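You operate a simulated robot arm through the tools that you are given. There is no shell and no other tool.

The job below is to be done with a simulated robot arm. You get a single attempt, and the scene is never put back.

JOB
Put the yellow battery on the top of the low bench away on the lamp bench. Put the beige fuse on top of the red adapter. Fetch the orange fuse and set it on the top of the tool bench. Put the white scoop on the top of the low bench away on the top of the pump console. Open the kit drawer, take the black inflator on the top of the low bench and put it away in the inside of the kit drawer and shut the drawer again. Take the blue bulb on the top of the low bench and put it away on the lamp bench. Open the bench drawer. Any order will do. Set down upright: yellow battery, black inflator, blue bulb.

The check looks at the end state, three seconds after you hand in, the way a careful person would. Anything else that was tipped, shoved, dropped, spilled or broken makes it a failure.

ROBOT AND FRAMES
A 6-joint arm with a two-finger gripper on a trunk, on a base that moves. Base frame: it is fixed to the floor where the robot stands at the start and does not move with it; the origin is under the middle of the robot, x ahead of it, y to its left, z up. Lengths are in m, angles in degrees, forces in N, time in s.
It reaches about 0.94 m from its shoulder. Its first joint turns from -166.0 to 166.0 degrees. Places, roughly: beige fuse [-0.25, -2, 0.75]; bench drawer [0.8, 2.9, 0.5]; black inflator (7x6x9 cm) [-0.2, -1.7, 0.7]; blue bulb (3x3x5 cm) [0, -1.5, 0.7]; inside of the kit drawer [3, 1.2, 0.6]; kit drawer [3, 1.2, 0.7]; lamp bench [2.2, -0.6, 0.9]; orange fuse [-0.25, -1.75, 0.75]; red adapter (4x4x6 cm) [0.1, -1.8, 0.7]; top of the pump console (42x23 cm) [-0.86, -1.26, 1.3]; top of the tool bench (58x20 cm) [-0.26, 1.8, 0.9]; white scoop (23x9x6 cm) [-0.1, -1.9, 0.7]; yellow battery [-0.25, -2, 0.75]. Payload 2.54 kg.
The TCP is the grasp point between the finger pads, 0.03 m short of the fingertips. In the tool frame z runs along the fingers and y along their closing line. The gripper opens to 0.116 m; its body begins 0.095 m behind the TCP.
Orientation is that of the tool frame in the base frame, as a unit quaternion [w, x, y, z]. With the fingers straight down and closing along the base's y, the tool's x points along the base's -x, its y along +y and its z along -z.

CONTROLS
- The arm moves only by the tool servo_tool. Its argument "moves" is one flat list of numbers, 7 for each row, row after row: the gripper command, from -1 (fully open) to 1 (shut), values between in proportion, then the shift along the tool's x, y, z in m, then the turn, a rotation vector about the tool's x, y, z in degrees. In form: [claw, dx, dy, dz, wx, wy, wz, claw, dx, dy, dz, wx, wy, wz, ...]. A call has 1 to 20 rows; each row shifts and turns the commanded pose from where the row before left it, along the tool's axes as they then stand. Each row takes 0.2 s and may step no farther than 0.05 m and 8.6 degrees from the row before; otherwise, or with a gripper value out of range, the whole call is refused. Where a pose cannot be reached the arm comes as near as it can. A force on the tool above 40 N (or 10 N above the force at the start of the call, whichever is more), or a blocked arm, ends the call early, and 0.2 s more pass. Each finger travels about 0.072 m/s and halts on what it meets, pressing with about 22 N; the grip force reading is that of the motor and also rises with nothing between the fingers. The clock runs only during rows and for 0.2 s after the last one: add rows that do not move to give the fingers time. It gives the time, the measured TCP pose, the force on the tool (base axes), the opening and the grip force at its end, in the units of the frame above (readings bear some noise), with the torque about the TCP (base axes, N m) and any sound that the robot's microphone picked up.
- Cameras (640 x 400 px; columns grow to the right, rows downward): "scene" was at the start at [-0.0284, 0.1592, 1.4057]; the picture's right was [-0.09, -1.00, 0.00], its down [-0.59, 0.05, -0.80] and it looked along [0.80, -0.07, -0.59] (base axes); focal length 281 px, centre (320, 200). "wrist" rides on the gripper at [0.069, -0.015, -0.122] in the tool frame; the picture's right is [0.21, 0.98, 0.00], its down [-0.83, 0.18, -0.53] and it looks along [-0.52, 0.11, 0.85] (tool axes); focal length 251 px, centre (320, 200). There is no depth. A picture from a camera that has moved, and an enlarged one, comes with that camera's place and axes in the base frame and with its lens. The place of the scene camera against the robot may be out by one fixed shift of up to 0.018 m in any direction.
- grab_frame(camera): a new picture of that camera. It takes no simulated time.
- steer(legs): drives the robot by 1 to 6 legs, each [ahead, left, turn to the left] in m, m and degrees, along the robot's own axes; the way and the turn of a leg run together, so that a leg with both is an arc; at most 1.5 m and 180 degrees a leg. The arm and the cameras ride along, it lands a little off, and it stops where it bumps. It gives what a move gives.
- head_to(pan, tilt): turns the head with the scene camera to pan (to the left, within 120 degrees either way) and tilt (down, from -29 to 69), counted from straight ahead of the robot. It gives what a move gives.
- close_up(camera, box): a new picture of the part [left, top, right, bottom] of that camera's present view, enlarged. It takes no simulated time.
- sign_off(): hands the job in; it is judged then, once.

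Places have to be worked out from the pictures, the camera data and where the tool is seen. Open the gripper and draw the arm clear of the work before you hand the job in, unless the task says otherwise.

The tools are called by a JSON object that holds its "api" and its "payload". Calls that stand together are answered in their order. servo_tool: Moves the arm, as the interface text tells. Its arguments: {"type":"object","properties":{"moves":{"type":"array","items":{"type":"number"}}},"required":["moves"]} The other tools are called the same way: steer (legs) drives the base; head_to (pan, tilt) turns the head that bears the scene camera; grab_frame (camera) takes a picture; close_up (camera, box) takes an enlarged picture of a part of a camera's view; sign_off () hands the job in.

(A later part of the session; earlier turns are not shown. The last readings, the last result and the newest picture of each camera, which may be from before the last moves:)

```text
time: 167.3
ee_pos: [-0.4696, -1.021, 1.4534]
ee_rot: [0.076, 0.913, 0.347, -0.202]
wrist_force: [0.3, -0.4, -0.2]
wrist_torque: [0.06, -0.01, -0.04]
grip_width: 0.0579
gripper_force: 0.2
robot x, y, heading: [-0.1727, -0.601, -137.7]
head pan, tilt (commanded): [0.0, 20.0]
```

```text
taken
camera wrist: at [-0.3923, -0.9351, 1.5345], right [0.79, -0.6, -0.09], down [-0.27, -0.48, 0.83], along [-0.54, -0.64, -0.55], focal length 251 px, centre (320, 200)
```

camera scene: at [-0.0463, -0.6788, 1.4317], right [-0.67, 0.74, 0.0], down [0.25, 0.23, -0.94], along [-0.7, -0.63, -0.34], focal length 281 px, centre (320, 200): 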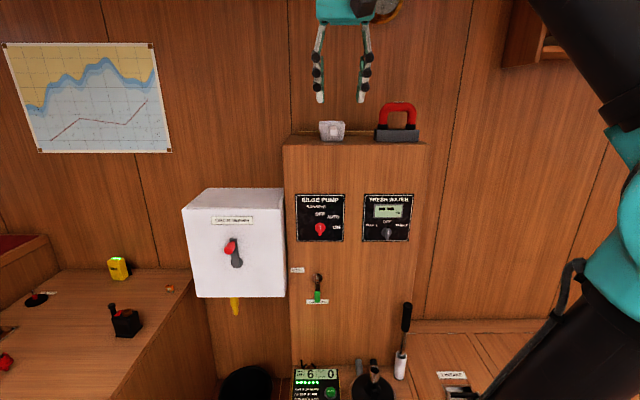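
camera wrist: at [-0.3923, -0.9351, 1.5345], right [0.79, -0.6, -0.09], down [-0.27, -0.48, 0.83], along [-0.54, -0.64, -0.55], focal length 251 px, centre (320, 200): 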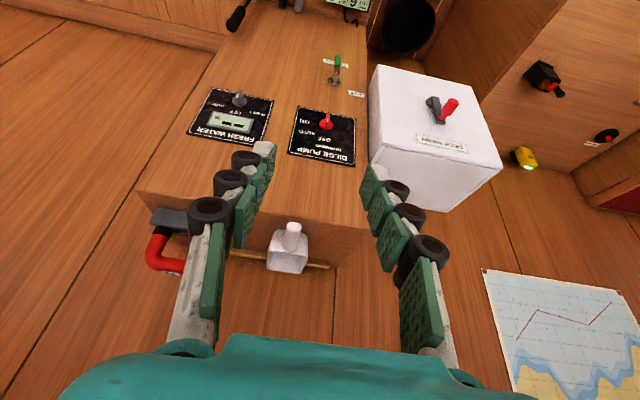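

Scoop done. I drive back to the low bench for the yellow battery.

{"api": "steer", "payload": {"legs": [[-0.38, 0, -0.2], [0, 0.87, 0], [0.3, 0, 0]]}}

{"api": "servo_tool", "payload": {"moves": [-1, -0.0062, 0, 0.04, 0, 0, 0, -1, -0.0062, 0, 0.04, 0, 0, 0, -1, -0.0062, 0, 0.04, 0, 0, 0, -1, -0.0062, 0, 0.04, 0, 0, 0, -1, -0.0062, 0, 0.04, 0, 0, 0, -1, -0.0062, 0, 0.04, 0, 0, 0, -1, 0, 0, 0, 0, 0, 0]}}

{"api": "grab_frame", "payload": {"camera": "wrist"}}

```text
time: 175.6
ee_pos: [0.1575, -1.6161, 1.4531]
ee_rot: [0.075, 0.915, 0.341, -0.204]
wrist_force: [-0.5, -0.6, 0.4]
wrist_torque: [-0.02, 0.04, -0.03]
grip_width: 0.058
gripper_force: 0.1
robot x, y, heading: [0.4635, -1.201, -138.9]
head pan, tilt (commanded): [0.0, 20.0]
```

```text
time: 177.2
ee_pos: [0.0567, -1.7034, 1.2513]
ee_rot: [0.075, 0.915, 0.341, -0.202]
wrist_force: [-0.2, 0.8, 0.2]
wrist_torque: [0.0, -0.02, 0.0]
grip_width: 0.116
gripper_force: 0.1
robot x, y, heading: [0.4631, -1.2045, -138.9]
head pan, tilt (commanded): [0.0, 20.0]
```

```text
taken
camera wrist: at [0.1338, -1.6191, 1.3319], right [0.79, -0.61, -0.09], down [-0.28, -0.48, 0.83], along [-0.55, -0.63, -0.55], focal length 251 px, centre (320, 200)
```

wrist: 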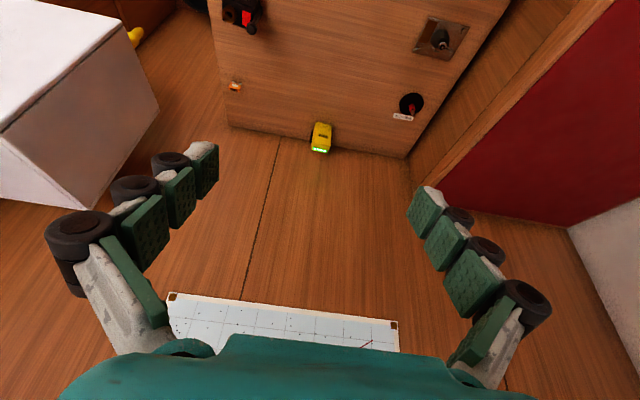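

I move the tool to hover above the battery at z≈0.95 for a precise look.

{"api": "servo_tool", "payload": {"moves": [-1, -0.0222, 0.0038, 0.0404, 0, 0, 0, -1, -0.0222, 0.0038, 0.0404, 0, 0, 0, -1, -0.0222, 0.0038, 0.0404, 0, 0, 0, -1, -0.0222, 0.0038, 0.0404, 0, 0, 0, -1, -0.0222, 0.0038, 0.0404, 0, 0, 0, -1, -0.0222, 0.0038, 0.0404, 0, 0, 0, -1, -0.0222, 0.0038, 0.0404, 0, 0, 0, -1, -0.0222, 0.0038, 0.0404, 0, 0, 0, -1, -0.0222, 0.0038, 0.0404, 0, 0, 0, -1, -0.0222, 0.0038, 0.0404, 0, 0, 0, -1, -0.0222, 0.0038, 0.0404, 0, 0, 0, -1, 0, 0, 0, 0, 0, 0]}}

{"api": "grab_frame", "payload": {"camera": "wrist"}}

{"api": "head_to", "payload": {"pan": 0, "tilt": 45}}

{"api": "close_up", "payload": {"camera": "scene", "box": [230, 30, 430, 160]}}

```text
time: 179.8
ee_pos: [-0.2261, -2.0034, 0.9518]
ee_rot: [0.075, 0.915, 0.341, -0.203]
wrist_force: [-0.2, 0.3, 0.5]
wrist_torque: [0.03, 0.03, -0.02]
grip_width: 0.1161
gripper_force: 0.0
robot x, y, heading: [0.461, -1.2025, -139.3]
head pan, tilt (commanded): [0.0, 20.0]
```

```text
taken
camera wrist: at [-0.1495, -1.9177, 1.0333], right [0.79, -0.61, -0.09], down [-0.28, -0.48, 0.83], along [-0.55, -0.63, -0.55], focal length 251 px, centre (320, 200)
```

wrist: 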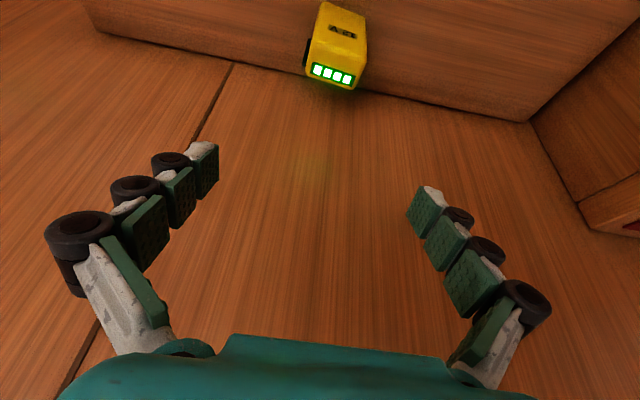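

```text
time: 180.7
ee_pos: [-0.2274, -2.0032, 0.9524]
ee_rot: [0.076, 0.915, 0.341, -0.203]
wrist_force: [-0.1, 0.1, 0.2]
wrist_torque: [0.0, -0.01, 0.02]
grip_width: 0.1158
gripper_force: 0.1
robot x, y, heading: [0.4601, -1.2001, -138.8]
head pan, tilt (commanded): [0.0, 45.0]
```

```text
3.08 times, centred on (330, 95) of scene
camera zoom: at [0.5944, -1.2708, 1.3931], right [-0.66, 0.75, 0.0], down [0.53, 0.46, -0.71], along [-0.53, -0.47, -0.71], focal length 864 px, centre (289, 523)
```

zoom: 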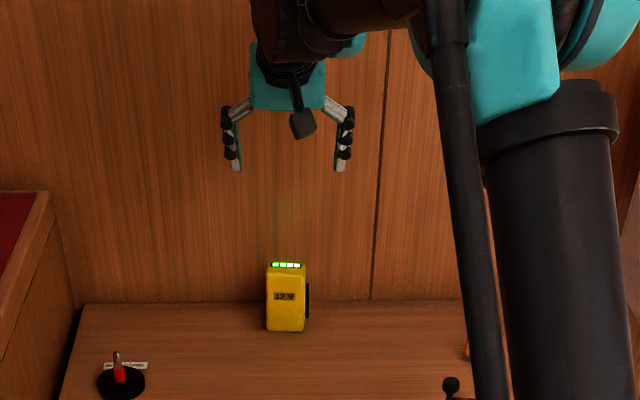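

Battery looks about 5 cm wide, 10 cm tall with a clip on one side, centre near (-0.242, -2.017). I descend halfway and re-check.

{"api": "servo_tool", "payload": {"moves": [-1, 0.01, 0.0001, 0.03, 0, 0, 0, -1, 0.01, 0.0001, 0.03, 0, 0, 0, -1, 0.01, 0.0001, 0.03, 0, 0, 0, -1, 0, 0, 0, 0, 0, 0]}}

{"api": "grab_frame", "payload": {"camera": "wrist"}}

{"api": "close_up", "payload": {"camera": "scene", "box": [280, 40, 380, 150]}}

```text
time: 181.7
ee_pos: [-0.2346, -2.0097, 0.8565]
ee_rot: [0.075, 0.915, 0.341, -0.203]
wrist_force: [-0.1, 0.3, 0.8]
wrist_torque: [0.01, 0.03, -0.01]
grip_width: 0.1159
gripper_force: 0.0
robot x, y, heading: [0.4649, -1.1968, -138.9]
head pan, tilt (commanded): [0.0, 45.0]
```

```text
taken
camera wrist: at [-0.1576, -1.925, 0.9383], right [0.79, -0.61, -0.09], down [-0.28, -0.48, 0.83], along [-0.55, -0.63, -0.55], focal length 251 px, centre (320, 200)
```

wrist: 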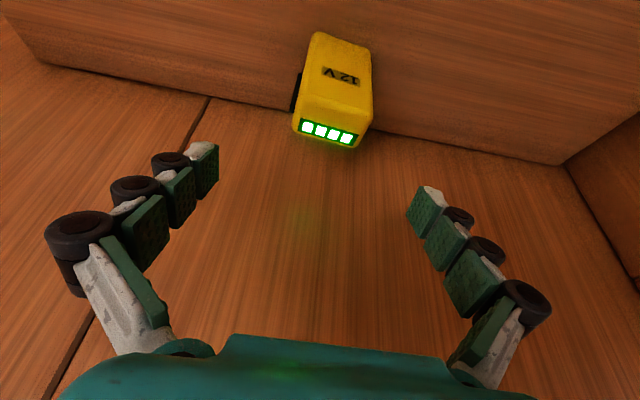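

```text
3.64 times, centred on (330, 95) of scene
camera zoom: at [0.5944, -1.2708, 1.393], right [-0.66, 0.75, 0.0], down [0.53, 0.47, -0.71], along [-0.53, -0.47, -0.71], focal length 1021 px, centre (284, 582)
```

zoom: 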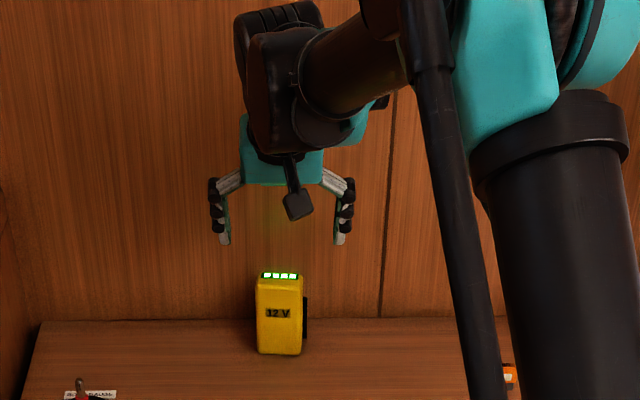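

Alignment confirmed (battery centre ≈ (-0.242, -2.018)). I descend the rest to z≈0.762 and close.

{"api": "servo_tool", "payload": {"moves": [-1, 0.01, 0.0002, 0.03, 0, 0, 0, -1, 0.01, 0.0002, 0.03, 0, 0, 0, -1, 0.01, 0.0002, 0.03, 0, 0, 0, -1, 0, 0, 0, 0, 0, 0]}}

{"api": "grab_frame", "payload": {"camera": "wrist"}}

```text
time: 182.7
ee_pos: [-0.2426, -2.0181, 0.7623]
ee_rot: [0.075, 0.915, 0.341, -0.204]
wrist_force: [0.0, -0.2, 0.2]
wrist_torque: [0.02, -0.01, 0.01]
grip_width: 0.1161
gripper_force: 0.1
robot x, y, heading: [0.4622, -1.1995, -139.1]
head pan, tilt (commanded): [0.0, 45.0]
```

```text
taken
camera wrist: at [-0.1643, -1.9328, 0.844], right [0.79, -0.61, -0.09], down [-0.28, -0.48, 0.83], along [-0.55, -0.63, -0.55], focal length 251 px, centre (320, 200)
```

wrist: 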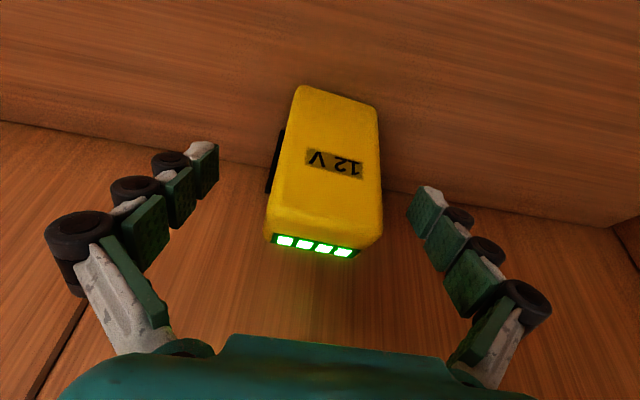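

The battery is between the fingers; I close.

{"api": "servo_tool", "payload": {"moves": [1, 0, 0, 0, 0, 0, 0, 1, 0, 0, 0, 0, 0, 0, 1, 0, 0, 0, 0, 0, 0, 1, 0, 0, 0, 0, 0, 0, 1, 0, 0, 0, 0, 0, 0]}}

{"api": "grab_frame", "payload": {"camera": "wrist"}}

```text
time: 183.9
ee_pos: [-0.2406, -2.0182, 0.7636]
ee_rot: [0.076, 0.915, 0.341, -0.203]
wrist_force: [0.8, -1.3, 4.5]
wrist_torque: [-0.21, -0.24, -0.01]
grip_width: 0.0545
gripper_force: 21.3
robot x, y, heading: [0.4594, -1.199, -138.8]
head pan, tilt (commanded): [0.0, 45.0]
```

```text
taken
camera wrist: at [-0.1639, -1.9329, 0.8445], right [0.79, -0.61, -0.09], down [-0.28, -0.48, 0.83], along [-0.55, -0.63, -0.55], focal length 251 px, centre (320, 200)
```

wrist: 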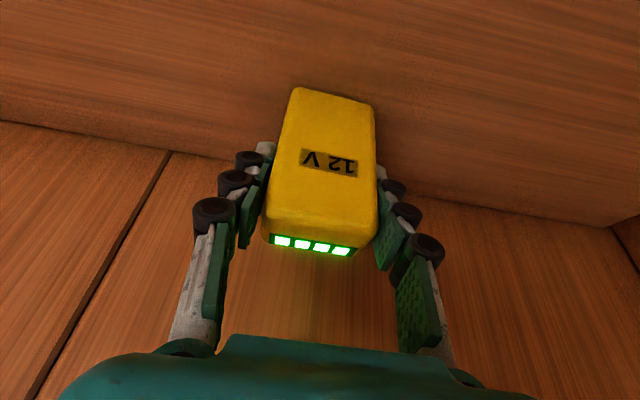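

Held at 54 mm. I lift vertically and check the pose of the battery.

{"api": "servo_tool", "payload": {"moves": [1, -0.0042, 0, -0.0091, 0, 0, 0, 1, -0.0126, 0, -0.0272, 0, 0, 0, 1, -0.0168, 0, -0.0363, 0, 0, 0, 1, -0.0168, 0, -0.0363, 0, 0, 0, 1, -0.0168, 0, -0.0363, 0, 0, 0, 1, 0, 0, 0, 0, 0, 0]}}

{"api": "grab_frame", "payload": {"camera": "wrist"}}

{"api": "close_up", "payload": {"camera": "scene", "box": [270, 20, 390, 130]}}

```text
time: 185.3
ee_pos: [-0.2412, -2.0174, 0.9233]
ee_rot: [0.074, 0.915, 0.341, -0.203]
wrist_force: [-0.2, 0.4, -3.5]
wrist_torque: [0.02, 0.0, -0.02]
grip_width: 0.0545
gripper_force: 22.2
robot x, y, heading: [0.4627, -1.2022, -138.8]
head pan, tilt (commanded): [0.0, 45.0]
```

```text
taken
camera wrist: at [-0.1636, -1.9324, 1.0041], right [0.79, -0.61, -0.09], down [-0.28, -0.48, 0.83], along [-0.55, -0.63, -0.55], focal length 251 px, centre (320, 200)
```

wrist: 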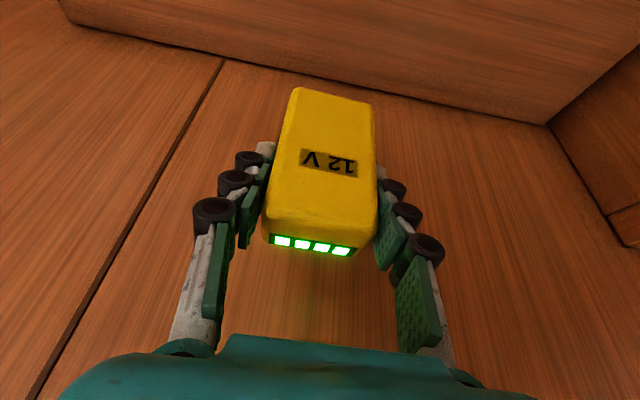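

```text
3.64 times, centred on (330, 75) of scene
camera zoom: at [0.5943, -1.2709, 1.393], right [-0.66, 0.75, 0.0], down [0.53, 0.47, -0.71], along [-0.53, -0.46, -0.71], focal length 1021 px, centre (284, 654)
```

zoom: 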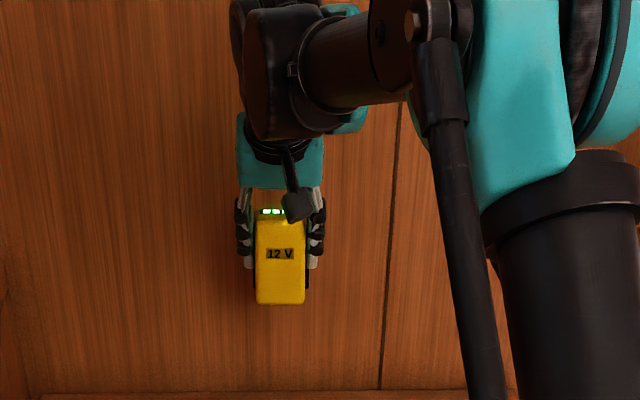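

The battery is firmly held, upright. I retract it, then drive back to the lamp bench as before.

{"api": "servo_tool", "payload": {"moves": [1, -0.0182, 0, -0.0393, 0, 0, 0, 1, -0.0182, 0, -0.0393, 0, 0, 0, 1, -0.0182, 0, -0.0393, 0, 0, 0, 1, 0.0325, -0.0151, -0.0316, 0, 0, 0, 1, 0.0325, -0.0151, -0.0316, 0, 0, 0, 1, 0.0325, -0.0151, -0.0316, 0, 0, 0, 1, 0.0325, -0.0151, -0.0316, 0, 0, 0, 1, 0.0325, -0.0151, -0.0316, 0, 0, 0, 1, 0.0325, -0.0151, -0.0316, 0, 0, 0, 1, 0.0325, -0.0151, -0.0316, 0, 0, 0, 1, 0.0325, -0.0151, -0.0316, 0, 0, 0, 1, 0.0325, -0.0151, -0.0316, 0, 0, 0, 1, 0.0325, -0.0151, -0.0316, 0, 0, 0]}}

{"api": "steer", "payload": {"legs": [[-1.0, -0.02, 0.6], [-0.8, 0, 0]]}}

{"api": "head_to", "payload": {"pan": 80, "tilt": 40}}

{"api": "grab_frame", "payload": {"camera": "scene"}}

```text
time: 188.1
ee_pos: [-0.0174, -1.6232, 1.2026]
ee_rot: [0.075, 0.915, 0.341, -0.203]
wrist_force: [-0.4, -1.2, -3.2]
wrist_torque: [0.06, -0.04, -0.02]
grip_width: 0.0545
gripper_force: 21.8
robot x, y, heading: [0.4637, -1.2025, -138.8]
head pan, tilt (commanded): [0.0, 45.0]
```

```text
time: 197.2
ee_pos: [1.3168, -0.4167, 1.2023]
ee_rot: [0.076, 0.913, 0.346, -0.202]
wrist_force: [0.3, -0.2, -2.2]
wrist_torque: [0.01, 0.04, 0.0]
grip_width: 0.0543
gripper_force: 22.3
robot x, y, heading: [1.7952, 0.0123, -138.3]
head pan, tilt (commanded): [0.0, 45.0]
```

```text
time: 198.7
ee_pos: [1.3179, -0.4165, 1.202]
ee_rot: [0.076, 0.913, 0.346, -0.203]
wrist_force: [0.7, -0.3, -2.8]
wrist_torque: [0.0, -0.04, 0.0]
grip_width: 0.0544
gripper_force: 21.8
robot x, y, heading: [1.7947, 0.01, -138.3]
head pan, tilt (commanded): [80.0, 40.0]
```

```text
taken
camera scene: at [2.0312, -0.0766, 1.4003], right [-0.85, -0.53, 0.0], down [-0.34, 0.55, -0.77], along [0.4, -0.65, -0.64], focal length 281 px, centre (320, 200)
```

scene: 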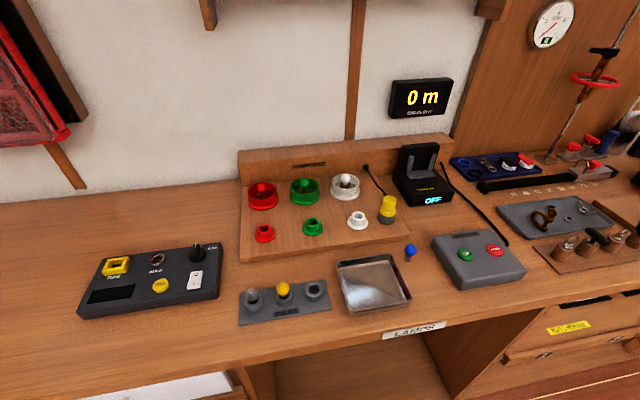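

The bench is as I left it, bulb upright. I swing the battery over the bench in two segments at constant height.

{"api": "servo_tool", "payload": {"moves": [1, 0, 0.0429, 0, 0, 0, 0, 1, 0, 0.0429, 0, 0, 0, 0, 1, 0, 0.0429, 0, 0, 0, 0, 1, 0, 0.0429, 0, 0, 0, 0, 1, 0, 0.0429, 0, 0, 0, 0, 1, 0, 0.0429, 0, 0, 0, 0, 1, 0, 0.0429, 0, 0, 0, 0, 1, 0.0393, 0.01735, -0.01835, 0, 0, 0, 1, 0.0393, 0.01735, -0.01835, 0, 0, 0, 1, 0.0393, 0.01735, -0.01835, 0, 0, 0, 1, 0.0393, 0.01735, -0.01835, 0, 0, 0, 1, 0.0393, 0.01735, -0.01835, 0, 0, 0, 1, 0.0393, 0.01735, -0.01835, 0, 0, 0, 1, 0.0393, 0.01735, -0.01835, 0, 0, 0, 1, 0.0393, 0.01735, -0.01835, 0, 0, 0, 1, 0.0393, 0.01735, -0.01835, 0, 0, 0, 1, 0.0393, 0.01735, -0.01835, 0, 0, 0, 1, 0.0393, 0.01735, -0.01835, 0, 0, 0, 1, 0, 0, 0, 0, 0, 0]}}

{"api": "grab_frame", "payload": {"camera": "scene"}}

{"api": "grab_frame", "payload": {"camera": "wrist"}}

```text
time: 202.7
ee_pos: [2.0024, -0.4669, 1.2022]
ee_rot: [0.076, 0.913, 0.345, -0.203]
wrist_force: [-0.7, -0.2, -2.9]
wrist_torque: [-0.01, -0.06, 0.01]
grip_width: 0.0546
gripper_force: 22.4
robot x, y, heading: [1.7925, 0.0102, -138.3]
head pan, tilt (commanded): [80.0, 40.0]
```

```text
taken
camera scene: at [2.0314, -0.0766, 1.4003], right [-0.85, -0.53, 0.0], down [-0.34, 0.55, -0.77], along [0.4, -0.65, -0.64], focal length 281 px, centre (320, 200)
```

scene: 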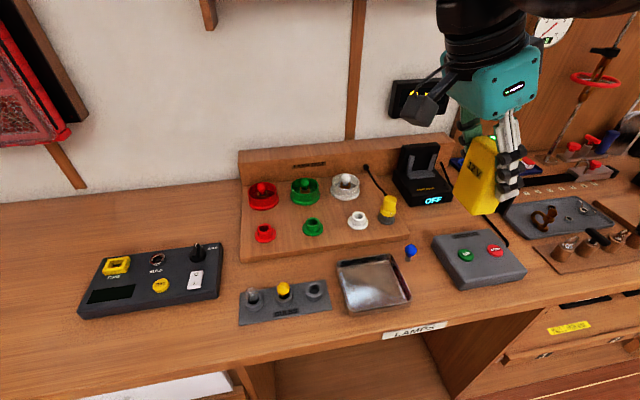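

```text
taken
camera wrist: at [2.0789, -0.3814, 1.283], right [0.79, -0.6, -0.09], down [-0.27, -0.48, 0.83], along [-0.55, -0.64, -0.55], focal length 251 px, centre (320, 200)
```

wrist: 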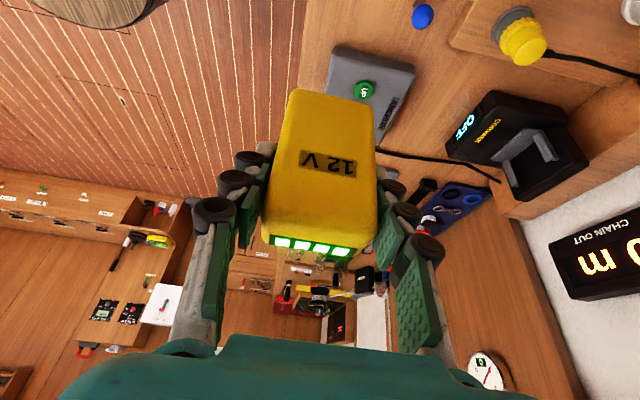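

Straight below is the gap beside the bulb (bulb seen at its known place). I descend vertically to z≈0.97 and inspect.

{"api": "servo_tool", "payload": {"moves": [1, 0.0198, 0, 0.0425, 0, 0, 0, 1, 0.0198, 0, 0.0425, 0, 0, 0, 1, 0.0198, 0, 0.0425, 0, 0, 0, 1, 0.0198, 0, 0.0425, 0, 0, 0, 1, 0.0198, 0, 0.0425, 0, 0, 0, 1, 0, 0, 0, 0, 0, 0]}}

{"api": "close_up", "payload": {"camera": "scene", "box": [320, 170, 540, 340]}}

{"api": "grab_frame", "payload": {"camera": "wrist"}}

```text
time: 204.1
ee_pos: [2.0016, -0.4684, 0.9682]
ee_rot: [0.077, 0.912, 0.347, -0.203]
wrist_force: [-0.5, -0.4, -3.3]
wrist_torque: [-0.01, -0.01, 0.04]
grip_width: 0.0546
gripper_force: 22.0
robot x, y, heading: [1.7983, 0.0124, -138.4]
head pan, tilt (commanded): [80.0, 40.0]
```

```text
2.35 times, centred on (430, 255) of scene
camera zoom: at [2.0314, -0.0766, 1.4003], right [-0.85, -0.53, 0.0], down [-0.34, 0.55, -0.77], along [0.4, -0.65, -0.64], focal length 661 px, centre (61, 71)
```

zoom: 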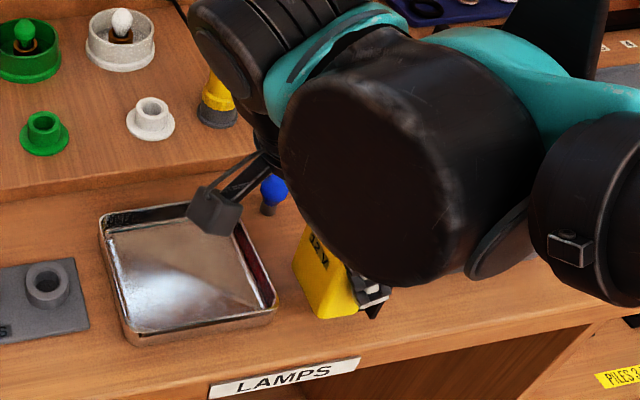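

```text
taken
camera wrist: at [2.0781, -0.3829, 1.0494], right [0.79, -0.6, -0.09], down [-0.27, -0.48, 0.83], along [-0.55, -0.64, -0.55], focal length 251 px, centre (320, 200)
```

wrist: 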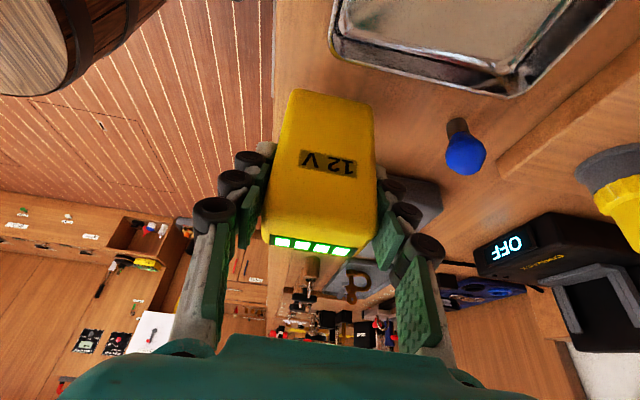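

Spot is fine; I shift 6 mm inward from the edge and lower in small steps till contact.

{"api": "servo_tool", "payload": {"moves": [1, 0.0021, 0.003, 0.0045, 0, 0, 0, 1, 0.0021, 0.003, 0.0045, 0, 0, 0, 1, 0.0021, 0, 0.0046, 0, 0, 0, 1, 0, 0, 0, 0, 0, 0]}}

{"api": "servo_tool", "payload": {"moves": [1, 0.0013, 0, 0.0027, 0, 0, 0, 1, 0, 0, 0, 0, 0, 0]}}

{"api": "servo_tool", "payload": {"moves": [1, 0.0008, 0, 0.0018, 0, 0, 0, 1, 0, 0, 0, 0, 0, 0]}}

{"api": "servo_tool", "payload": {"moves": [1, 0.0008, 0, 0.0018, 0, 0, 0, 1, 0, 0, 0, 0, 0, 0]}}

```text
time: 205.1
ee_pos: [2.0065, -0.4734, 0.9528]
ee_rot: [0.076, 0.912, 0.348, -0.203]
wrist_force: [0.4, -0.1, -2.5]
wrist_torque: [0.01, -0.01, 0.01]
grip_width: 0.0541
gripper_force: 21.9
robot x, y, heading: [1.7899, 0.0119, -138.1]
head pan, tilt (commanded): [80.0, 40.0]
```

```text
time: 205.7
ee_pos: [2.006, -0.4724, 0.9503]
ee_rot: [0.076, 0.913, 0.346, -0.203]
wrist_force: [-0.8, 0.3, -3.3]
wrist_torque: [0.0, 0.01, 0.01]
grip_width: 0.0543
gripper_force: 21.8
robot x, y, heading: [1.7912, 0.013, -138.1]
head pan, tilt (commanded): [80.0, 40.0]
```

```text
time: 206.3
ee_pos: [2.0048, -0.473, 0.9486]
ee_rot: [0.077, 0.913, 0.346, -0.203]
wrist_force: [0.2, -0.1, -3.1]
wrist_torque: [0.01, -0.02, -0.04]
grip_width: 0.0543
gripper_force: 21.9
robot x, y, heading: [1.7926, 0.011, -138.2]
head pan, tilt (commanded): [80.0, 40.0]
```

```text
time: 206.9
ee_pos: [2.0052, -0.4725, 0.9454]
ee_rot: [0.075, 0.913, 0.347, -0.203]
wrist_force: [0.4, 0.3, -2.2]
wrist_torque: [0.02, -0.01, 0.01]
grip_width: 0.0544
gripper_force: 21.8
robot x, y, heading: [1.7924, 0.0105, -138.4]
head pan, tilt (commanded): [80.0, 40.0]
```

{"api": "servo_tool", "payload": {"moves": [1, 0.0008, 0, 0.0018, 0, 0, 0, 1, 0, 0, 0, 0, 0, 0]}}

{"api": "servo_tool", "payload": {"moves": [1, 0.0008, 0, 0.0018, 0, 0, 0, 1, 0, 0, 0, 0, 0, 0]}}

{"api": "servo_tool", "payload": {"moves": [1, 0.0008, 0, 0.0018, 0, 0, 0, 1, 0, 0, 0, 0, 0, 0]}}

```text
time: 207.5
ee_pos: [2.0053, -0.472, 0.9443]
ee_rot: [0.076, 0.913, 0.346, -0.203]
wrist_force: [-0.5, 0.1, -2.3]
wrist_torque: [0.01, -0.04, 0.03]
grip_width: 0.0545
gripper_force: 22.0
robot x, y, heading: [1.7916, 0.0113, -138.2]
head pan, tilt (commanded): [80.0, 40.0]
```

```text
time: 208.1
ee_pos: [2.0064, -0.4716, 0.9431]
ee_rot: [0.076, 0.913, 0.346, -0.204]
wrist_force: [0.4, -0.5, 16.3]
wrist_torque: [-0.19, 0.1, -0.03]
grip_width: 0.0542
gripper_force: 21.7
robot x, y, heading: [1.7896, 0.007, -138.3]
head pan, tilt (commanded): [80.0, 40.0]
```

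```text
time: 208.7
ee_pos: [2.0053, -0.4723, 0.9401]
ee_rot: [0.076, 0.913, 0.345, -0.203]
wrist_force: [1.0, 0.7, 16.5]
wrist_torque: [-0.14, 0.1, -0.02]
grip_width: 0.0546
gripper_force: 21.9
robot x, y, heading: [1.7903, 0.009, -138.3]
head pan, tilt (commanded): [80.0, 40.0]
```

Contact (≈16 N). I release with a small opening and check.

{"api": "servo_tool", "payload": {"moves": [0.05, 0, 0, 0, 0, 0, 0, 0, 0, 0, 0, 0, 0, 0, -0.1, 0, 0, 0, 0, 0, 0, -0.18, 0, 0, 0, 0, 0, 0, -0.18, 0, 0, 0, 0, 0, 0]}}

{"api": "grab_frame", "payload": {"camera": "wrist"}}

{"api": "close_up", "payload": {"camera": "scene", "box": [320, 170, 540, 340]}}

```text
time: 209.9
ee_pos: [2.005, -0.4723, 0.9402]
ee_rot: [0.077, 0.912, 0.347, -0.203]
wrist_force: [0.1, 0.2, 0.1]
wrist_torque: [-0.03, 0.02, -0.02]
grip_width: 0.0683
gripper_force: 0.1
robot x, y, heading: [1.7948, 0.0135, -138.3]
head pan, tilt (commanded): [80.0, 40.0]
```

```text
taken
camera wrist: at [2.0817, -0.3868, 1.021], right [0.79, -0.6, -0.09], down [-0.27, -0.48, 0.83], along [-0.55, -0.64, -0.55], focal length 251 px, centre (320, 200)
```

wrist: 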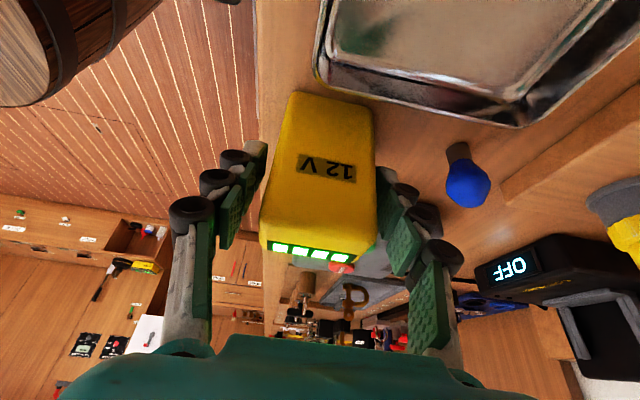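

```text
2.35 times, centred on (430, 255) of scene
camera zoom: at [2.0314, -0.0766, 1.4003], right [-0.85, -0.53, 0.0], down [-0.34, 0.55, -0.77], along [0.4, -0.65, -0.64], focal length 661 px, centre (61, 71)
```

zoom: 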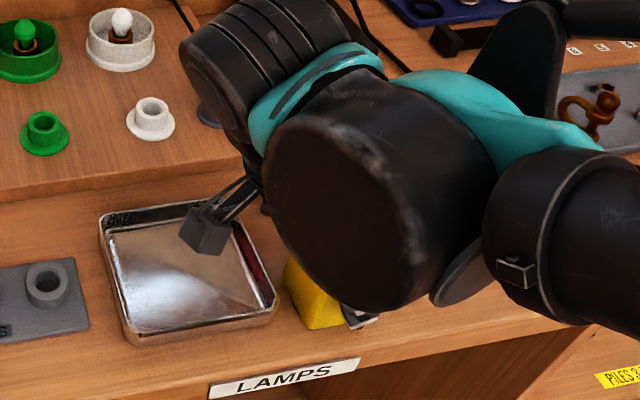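

The battery stands on its own. I rise vertically and check.

{"api": "servo_tool", "payload": {"moves": [-0.18, -0.0084, 0, -0.0181, 0, 0, 0, -0.18, -0.0183, 0, -0.0393, 0, 0, 0, -0.18, -0.0183, 0, -0.0393, 0, 0, 0, -0.18, -0.0183, 0, -0.0393, 0, 0, 0, -0.18, -0.0183, 0, -0.0393, 0, 0, 0, -0.18, -0.0183, 0, -0.0393, 0, 0, 0, -0.18, -0.0183, 0, -0.0393, 0, 0, 0, -0.18, 0, 0, 0, 0, 0, 0]}}

{"api": "grab_frame", "payload": {"camera": "wrist"}}

{"api": "close_up", "payload": {"camera": "scene", "box": [300, 170, 540, 340]}}

```text
time: 211.7
ee_pos: [2.0047, -0.4728, 1.2191]
ee_rot: [0.076, 0.913, 0.346, -0.202]
wrist_force: [0.4, -0.7, -0.3]
wrist_torque: [-0.01, 0.0, 0.03]
grip_width: 0.0686
gripper_force: 0.0
robot x, y, heading: [1.7884, 0.0114, -138.2]
head pan, tilt (commanded): [80.0, 40.0]
```

```text
taken
camera wrist: at [2.082, -0.3862, 1.3008], right [0.79, -0.6, -0.09], down [-0.27, -0.48, 0.83], along [-0.55, -0.64, -0.55], focal length 251 px, centre (320, 200)
```

wrist: 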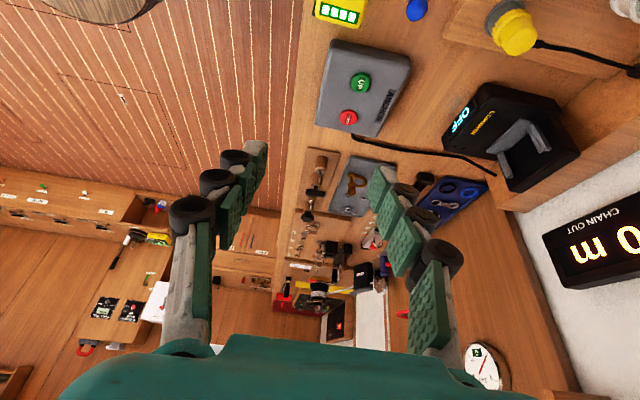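

```text
2.35 times, centred on (420, 255) of scene
camera zoom: at [2.0314, -0.0766, 1.4003], right [-0.85, -0.53, 0.0], down [-0.34, 0.55, -0.77], along [0.4, -0.65, -0.64], focal length 661 px, centre (85, 71)
```

zoom: 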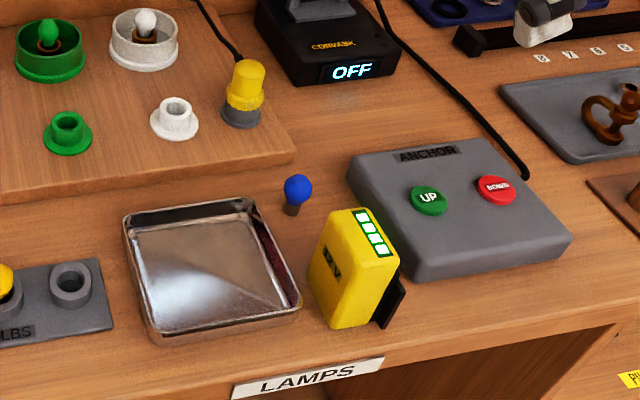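

Battery and bulb both stand upright. Next I go to the kit drawer to open it: first retract the arm to the front.

{"api": "servo_tool", "payload": {"moves": [-0.18, -0.0393, -0.01735, 0.01835, 0, 0, 0, -0.18, -0.0393, -0.01735, 0.01835, 0, 0, 0, -0.18, -0.0393, -0.01735, 0.01835, 0, 0, 0, -0.18, -0.0393, -0.01735, 0.01835, 0, 0, 0, -0.18, -0.0393, -0.01735, 0.01835, 0, 0, 0, -0.18, -0.0393, -0.01735, 0.01835, 0, 0, 0, -0.18, -0.0393, -0.01735, 0.01835, 0, 0, 0, -0.18, -0.0393, -0.01735, 0.01835, 0, 0, 0, -0.18, -0.0393, -0.01735, 0.01835, 0, 0, 0, -0.18, -0.0393, -0.01735, 0.01835, 0, 0, 0, -0.18, -0.0393, -0.01735, 0.01835, 0, 0, 0, -0.18, 0, -0.0429, 0, 0, 0, 0, -0.18, 0, -0.0429, 0, 0, 0, 0, -0.18, 0, -0.0429, 0, 0, 0, 0, -0.18, 0, -0.0429, 0, 0, 0, 0, -0.18, 0, -0.0429, 0, 0, 0, 0, -0.18, 0, -0.0429, 0, 0, 0, 0, -0.18, 0, -0.0429, 0, 0, 0, 0]}}

{"api": "steer", "payload": {"legs": [[0, -0.45, 0], [0, 0, 180]]}}

{"api": "head_to", "payload": {"pan": -10, "tilt": 20}}

{"api": "grab_frame", "payload": {"camera": "scene"}}

```text
time: 215.5
ee_pos: [1.3232, -0.4209, 1.2192]
ee_rot: [0.075, 0.913, 0.346, -0.203]
wrist_force: [-0.2, 0.0, 0.1]
wrist_torque: [-0.01, 0.03, -0.02]
grip_width: 0.0688
gripper_force: 0.0
robot x, y, heading: [1.7943, 0.0153, -137.9]
head pan, tilt (commanded): [80.0, 40.0]
```

```text
time: 225.5
ee_pos: [1.9657, 0.7757, 1.2188]
ee_rot: [0.204, -0.34, 0.915, 0.074]
wrist_force: [0.6, 0.7, -0.3]
wrist_torque: [0.0, 0.02, 0.02]
grip_width: 0.0682
gripper_force: 0.0
robot x, y, heading: [1.4894, 0.3507, 41.1]
head pan, tilt (commanded): [80.0, 40.0]
```

```text
time: 227.2
ee_pos: [1.9658, 0.7774, 1.2194]
ee_rot: [0.204, -0.341, 0.915, 0.075]
wrist_force: [-1.0, 0.8, 0.1]
wrist_torque: [-0.03, 0.0, -0.01]
grip_width: 0.0685
gripper_force: 0.1
robot x, y, heading: [1.49, 0.3475, 41.0]
head pan, tilt (commanded): [-10.0, 20.0]
```

```text
taken
camera scene: at [1.3867, 0.4489, 1.4317], right [0.52, -0.86, 0.0], down [-0.29, -0.18, -0.94], along [0.8, 0.49, -0.34], focal length 281 px, centre (320, 200)
```

scene: 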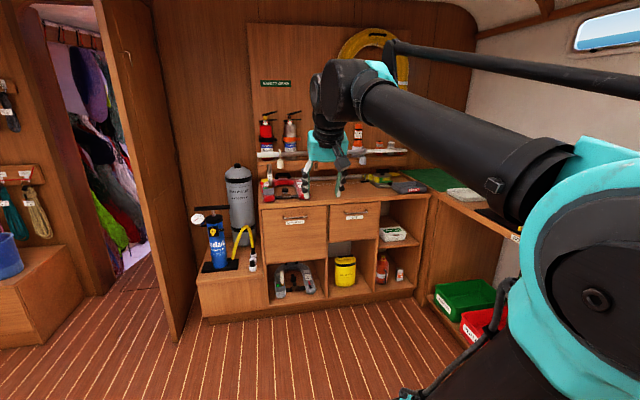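

I face the kit cabinet. I zoom in on the KIT drawer and its handle.

{"api": "close_up", "payload": {"camera": "scene", "box": [250, 170, 450, 300]}}

```text
3.08 times, centred on (350, 235) of scene
camera zoom: at [1.3867, 0.4489, 1.4317], right [0.52, -0.86, 0.0], down [-0.29, -0.18, -0.94], along [0.8, 0.49, -0.34], focal length 864 px, centre (228, 92)
```

zoom: 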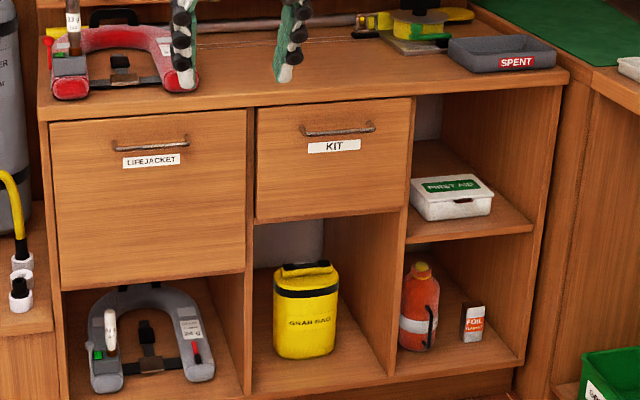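

I drive closer, to about 0.45 m in front of the drawer, keeping clear.

{"api": "steer", "payload": {"legs": [[0.6, -0.36, 0.6]]}}

{"api": "head_to", "payload": {"pan": 0, "tilt": 35}}

{"api": "grab_frame", "payload": {"camera": "scene"}}

{"api": "grab_frame", "payload": {"camera": "wrist"}}

```text
time: 231.1
ee_pos: [2.6534, 0.9148, 1.2194]
ee_rot: [0.202, -0.347, 0.913, 0.077]
wrist_force: [-0.3, -0.1, -0.9]
wrist_torque: [-0.02, 0.02, -0.03]
grip_width: 0.0684
gripper_force: 0.1
robot x, y, heading: [2.1855, 0.4831, 41.8]
head pan, tilt (commanded): [-10.0, 20.0]
```

```text
time: 231.8
ee_pos: [2.6552, 0.9141, 1.2196]
ee_rot: [0.203, -0.347, 0.912, 0.077]
wrist_force: [-0.3, 0.8, -0.5]
wrist_torque: [0.01, -0.02, -0.01]
grip_width: 0.0685
gripper_force: 0.0
robot x, y, heading: [2.1851, 0.4801, 42.1]
head pan, tilt (commanded): [0.0, 35.0]
```

```text
taken
camera scene: at [2.0657, 0.5885, 1.4079], right [0.67, -0.74, 0.0], down [-0.43, -0.38, -0.82], along [0.61, 0.55, -0.57], focal length 281 px, centre (320, 200)
```

scene: 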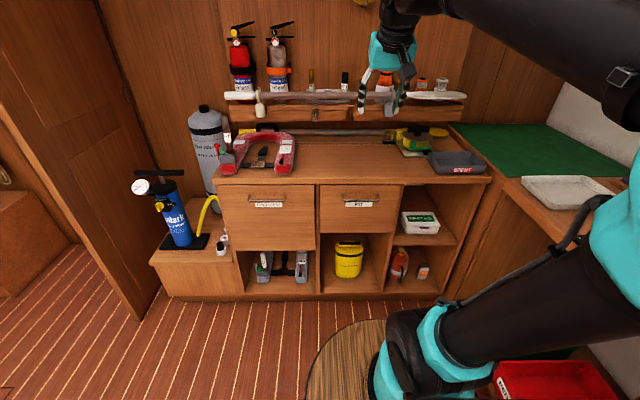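

```text
taken
camera wrist: at [2.5795, 0.8265, 1.3005], right [-0.79, 0.6, -0.09], down [0.27, 0.48, 0.83], along [0.54, 0.64, -0.55], focal length 251 px, centre (320, 200)
```

wrist: 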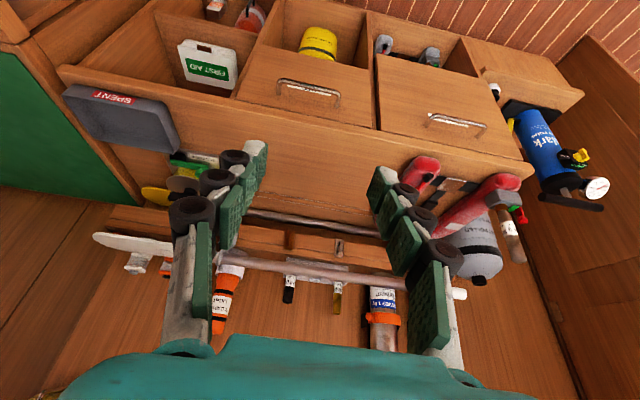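

The handle's centre works out near (2.833, 1.055, 0.805), a horizontal bar. I back off 0.23 m so the arm has room for pulling, then turn the gripper to point forward with the fingers above and below the bar.

{"api": "steer", "payload": {"legs": [[-0.23, 0, 0]]}}

{"api": "servo_tool", "payload": {"moves": [-0.2, 0, 0, 0, 0, -8.2, 0, -0.2, 0, 0, 0, 0, -8.2, 0, -0.2, 0, 0, 0, 0, -8.2, 0, -0.2, 0, 0, 0, 0, -8.2, 0, -0.2, 0, 0, 0, 0, -8.2, 0, -0.2, 0, 0, 0, 0, -8.2, 0, -0.2, 0, 0, 0, 0, -8.2, 0, -0.2, 0, 0, 0, 0, -7.6, 0, -0.2, 0, 0, 0, 0, 0, 0]}}

{"api": "grab_frame", "payload": {"camera": "scene"}}

```text
time: 233.6
ee_pos: [2.4801, 0.7611, 1.2187]
ee_rot: [0.202, -0.348, 0.912, 0.076]
wrist_force: [0.0, 0.0, -0.4]
wrist_torque: [0.0, -0.02, -0.03]
grip_width: 0.0685
gripper_force: 0.0
robot x, y, heading: [2.0126, 0.3247, 42.1]
head pan, tilt (commanded): [0.0, 35.0]
```

```text
time: 235.6
ee_pos: [2.4802, 0.7606, 1.2196]
ee_rot: [0.661, -0.253, 0.66, 0.252]
wrist_force: [-0.9, 0.3, -0.1]
wrist_torque: [-0.01, 0.01, 0.03]
grip_width: 0.0696
gripper_force: 0.2
robot x, y, heading: [2.0124, 0.3276, 41.8]
head pan, tilt (commanded): [0.0, 35.0]
```

```text
taken
camera scene: at [1.8931, 0.4334, 1.4079], right [0.67, -0.74, 0.0], down [-0.43, -0.38, -0.82], along [0.61, 0.55, -0.57], focal length 281 px, centre (320, 200)
```

scene: 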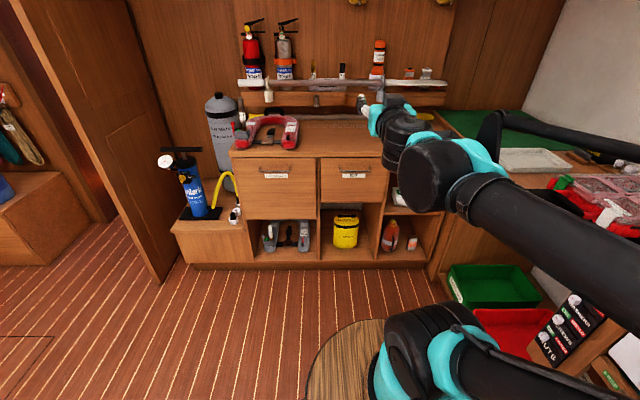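

The tool now points forward. I roll it 90° so that the fingers close vertically.

{"api": "servo_tool", "payload": {"moves": [-0.2, 0, 0, 0, 0, 0, 8.2, -0.2, 0, 0, 0, 0, 0, 8.2, -0.2, 0, 0, 0, 0, 0, 8.2, -0.2, 0, 0, 0, 0, 0, 8.2, -0.2, 0, 0, 0, 0, 0, 8.2, -0.2, 0, 0, 0, 0, 0, 8.2, -0.2, 0, 0, 0, 0, 0, 8.2, -0.2, 0, 0, 0, 0, 0, 8.2, -0.2, 0, 0, 0, 0, 0, 8.2, -0.2, 0, 0, 0, 0, 0, 8.2, -0.2, 0, 0, 0, 0, 0, 8.0, -0.2, 0, 0, 0, 0, 0, 0]}}

{"api": "grab_frame", "payload": {"camera": "wrist"}}

{"api": "grab_frame", "payload": {"camera": "scene"}}

```text
time: 238.2
ee_pos: [2.4883, 0.7561, 1.2201]
ee_rot: [0.284, 0.288, 0.656, 0.637]
wrist_force: [0.6, 0.4, 0.1]
wrist_torque: [0.04, 0.01, 0.04]
grip_width: 0.0694
gripper_force: 0.1
out of reach, approached as far as the arm can: row 11
robot x, y, heading: [2.0136, 0.323, 42.1]
head pan, tilt (commanded): [0.0, 35.0]
```

```text
taken
camera wrist: at [2.352, 0.7231, 1.207], right [-0.13, 0.18, 0.98], down [0.16, -0.97, 0.2], along [0.98, 0.18, 0.09], focal length 251 px, centre (320, 200)
```

wrist: 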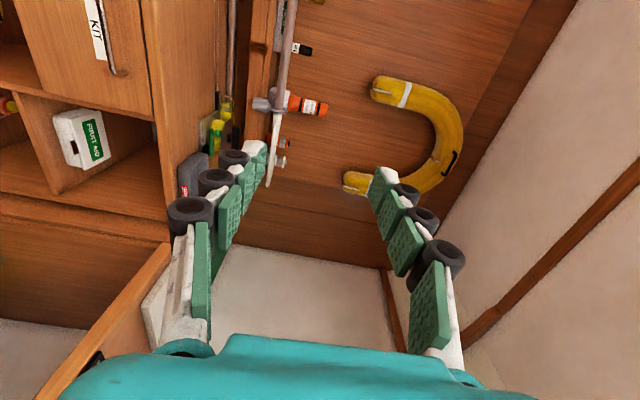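

```text
taken
camera scene: at [1.8931, 0.4334, 1.4079], right [0.67, -0.74, 0.0], down [-0.43, -0.38, -0.82], along [0.61, 0.55, -0.57], focal length 281 px, centre (320, 200)
```

scene: 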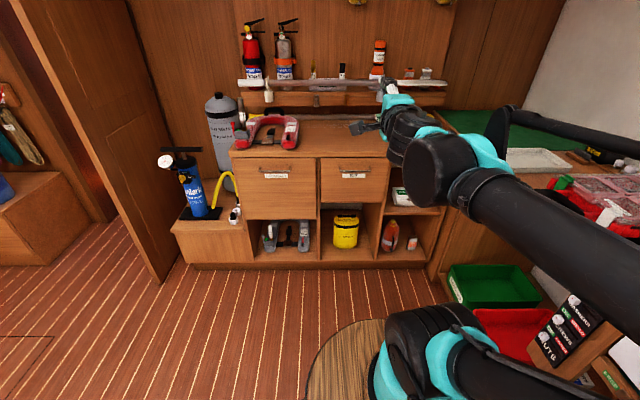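

The gripper is now oriented for the bar. I bring it down and forward to in front of the handle.

{"api": "servo_tool", "payload": {"moves": [-0.2, 0, -0.037, 0.03, 0, 0, 0, -0.2, 0, -0.037, 0.03, 0, 0, 0, -0.2, 0, -0.037, 0.03, 0, 0, 0, -0.2, 0, -0.037, 0.03, 0, 0, 0, -0.2, 0, -0.037, 0.03, 0, 0, 0, -0.2, 0, -0.037, 0.03, 0, 0, 0, -0.2, 0, -0.037, 0.03, 0, 0, 0, -0.2, 0, -0.037, 0.03, 0, 0, 0, -0.2, 0, -0.037, 0.03, 0, 0, 0, -0.2, 0, -0.037, 0.03, 0, 0, 0, -0.2, 0, 0, 0, 0, 0, 0]}}

{"api": "grab_frame", "payload": {"camera": "wrist"}}

{"api": "grab_frame", "payload": {"camera": "scene"}}

```text
time: 240.6
ee_pos: [2.7305, 0.9598, 0.8694]
ee_rot: [0.288, 0.289, 0.648, 0.643]
wrist_force: [-0.1, 0.6, -0.5]
wrist_torque: [0.0, 0.0, 0.01]
grip_width: 0.0697
gripper_force: 0.1
out of reach, approached as far as the arm can: row 1, 2, 8, 9, 10
robot x, y, heading: [2.0124, 0.3279, 42.2]
head pan, tilt (commanded): [0.0, 35.0]
```

```text
taken
camera wrist: at [2.5954, 0.9297, 0.8545], right [-0.14, 0.17, 0.98], down [0.15, -0.97, 0.19], along [0.98, 0.18, 0.11], focal length 251 px, centre (320, 200)
```

wrist: 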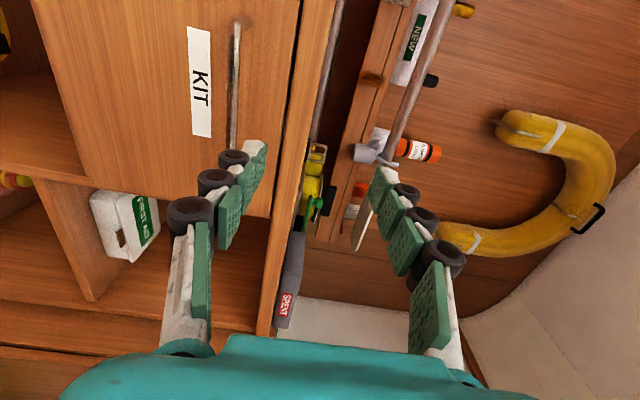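

```text
taken
camera scene: at [1.8931, 0.4334, 1.4079], right [0.67, -0.74, 0.0], down [-0.43, -0.38, -0.82], along [0.61, 0.55, -0.57], focal length 281 px, centre (320, 200)
```

scene: 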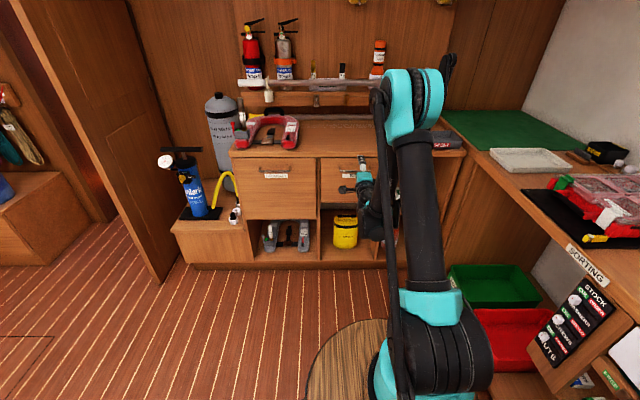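

The bar is triangulated at e1≈2.821, z≈0.782. Going lower was limited by the arm's posture here; I go a bit further forward first and then try lowering.

{"api": "servo_tool", "payload": {"moves": [-0.2, 0, 0, 0.03, 0, 0, 0, -0.2, 0, 0, 0.03, 0, 0, 0, -0.2, 0, -0.02, 0, 0, 0, 0, -0.2, 0, -0.02, 0, 0, 0, 0, -0.2, 0, -0.02, 0, 0, 0, 0, -0.2, 0, 0, 0, 0, 0, 0]}}

{"api": "grab_frame", "payload": {"camera": "wrist"}}

```text
time: 242.0
ee_pos: [2.7755, 0.9995, 0.8093]
ee_rot: [0.289, 0.289, 0.648, 0.643]
wrist_force: [-0.6, 0.1, 0.5]
wrist_torque: [0.01, 0.02, -0.02]
grip_width: 0.0696
gripper_force: 0.1
robot x, y, heading: [2.0133, 0.3283, 41.8]
head pan, tilt (commanded): [0.0, 35.0]
```

```text
taken
camera wrist: at [2.6393, 0.9692, 0.7952], right [-0.14, 0.17, 0.98], down [0.15, -0.97, 0.19], along [0.98, 0.18, 0.11], focal length 251 px, centre (320, 200)
```

wrist: 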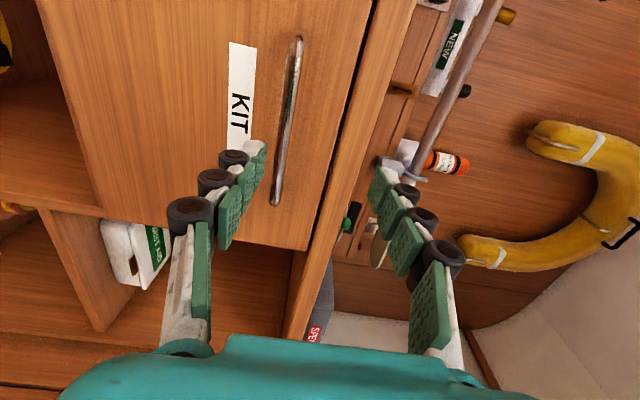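

The bar is now clearly seen between the fingers: centre e2≈-1.102, z≈0.778, e1≈2.826. I narrow the opening, lower to its height and move forward onto it.

{"api": "servo_tool", "payload": {"moves": [0.2, 0, -0.016, 0, 0, 0, 0, 0.2, 0, -0.016, 0, 0, 0, 0, 0.2, 0, 0, 0, 0, 0, 0, 0.2, 0, 0, 0.025, 0, 0, 0, 0.2, 0, 0, 0.025, 0, 0, 0, 0.2, 0, 0, 0, 0, 0, 0]}}

{"api": "grab_frame", "payload": {"camera": "wrist"}}

```text
time: 243.4
ee_pos: [2.8195, 1.0393, 0.7836]
ee_rot: [0.288, 0.289, 0.648, 0.643]
wrist_force: [0.0, 0.5, 0.8]
wrist_torque: [-0.01, 0.01, 0.02]
grip_width: 0.0463
gripper_force: 0.1
out of reach, approached as far as the arm can: row 2
robot x, y, heading: [2.013, 0.3249, 42.0]
head pan, tilt (commanded): [0.0, 35.0]
```

```text
taken
camera wrist: at [2.683, 1.0092, 0.7685], right [-0.14, 0.17, 0.98], down [0.15, -0.97, 0.19], along [0.98, 0.18, 0.11], focal length 251 px, centre (320, 200)
```

wrist: 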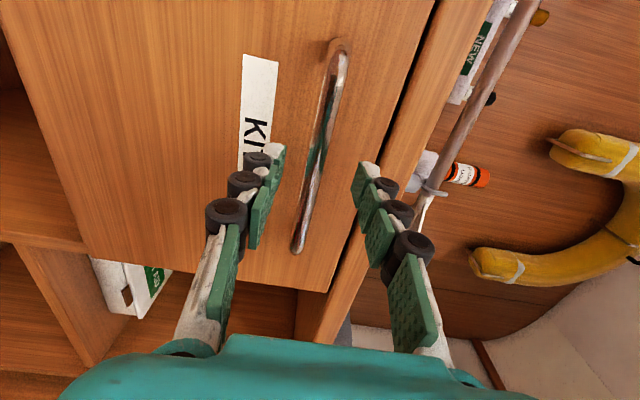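

The bar is centred between the finger tips. I advance 1.6 cm and close on it.

{"api": "servo_tool", "payload": {"moves": [0.2, 0, -0.003, 0.008, 0, 0, 0, 0.2, 0, 0, 0.008, 0, 0, 0, 0.2, 0, 0, 0, 0, 0, 0, 1, 0, 0, 0, 0, 0, 0, 1, 0, 0, 0, 0, 0, 0, 1, 0, 0, 0, 0, 0, 0]}}

{"api": "grab_frame", "payload": {"camera": "wrist"}}

```text
time: 244.8
ee_pos: [2.8308, 1.0508, 0.7782]
ee_rot: [0.289, 0.289, 0.648, 0.643]
wrist_force: [-5.8, -4.8, -26.5]
wrist_torque: [-0.06, 0.16, -0.07]
grip_width: 0.0105
gripper_force: 37.7
robot x, y, heading: [2.0135, 0.325, 42.0]
head pan, tilt (commanded): [0.0, 35.0]
```

```text
taken
camera wrist: at [2.6952, 1.0196, 0.7645], right [-0.14, 0.17, 0.98], down [0.15, -0.97, 0.19], along [0.98, 0.18, 0.11], focal length 251 px, centre (320, 200)
```

wrist: 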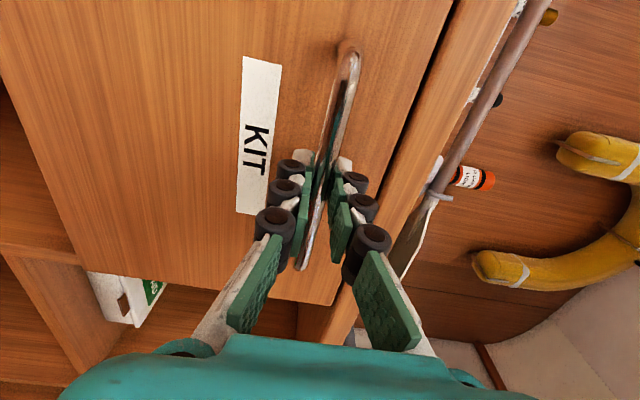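

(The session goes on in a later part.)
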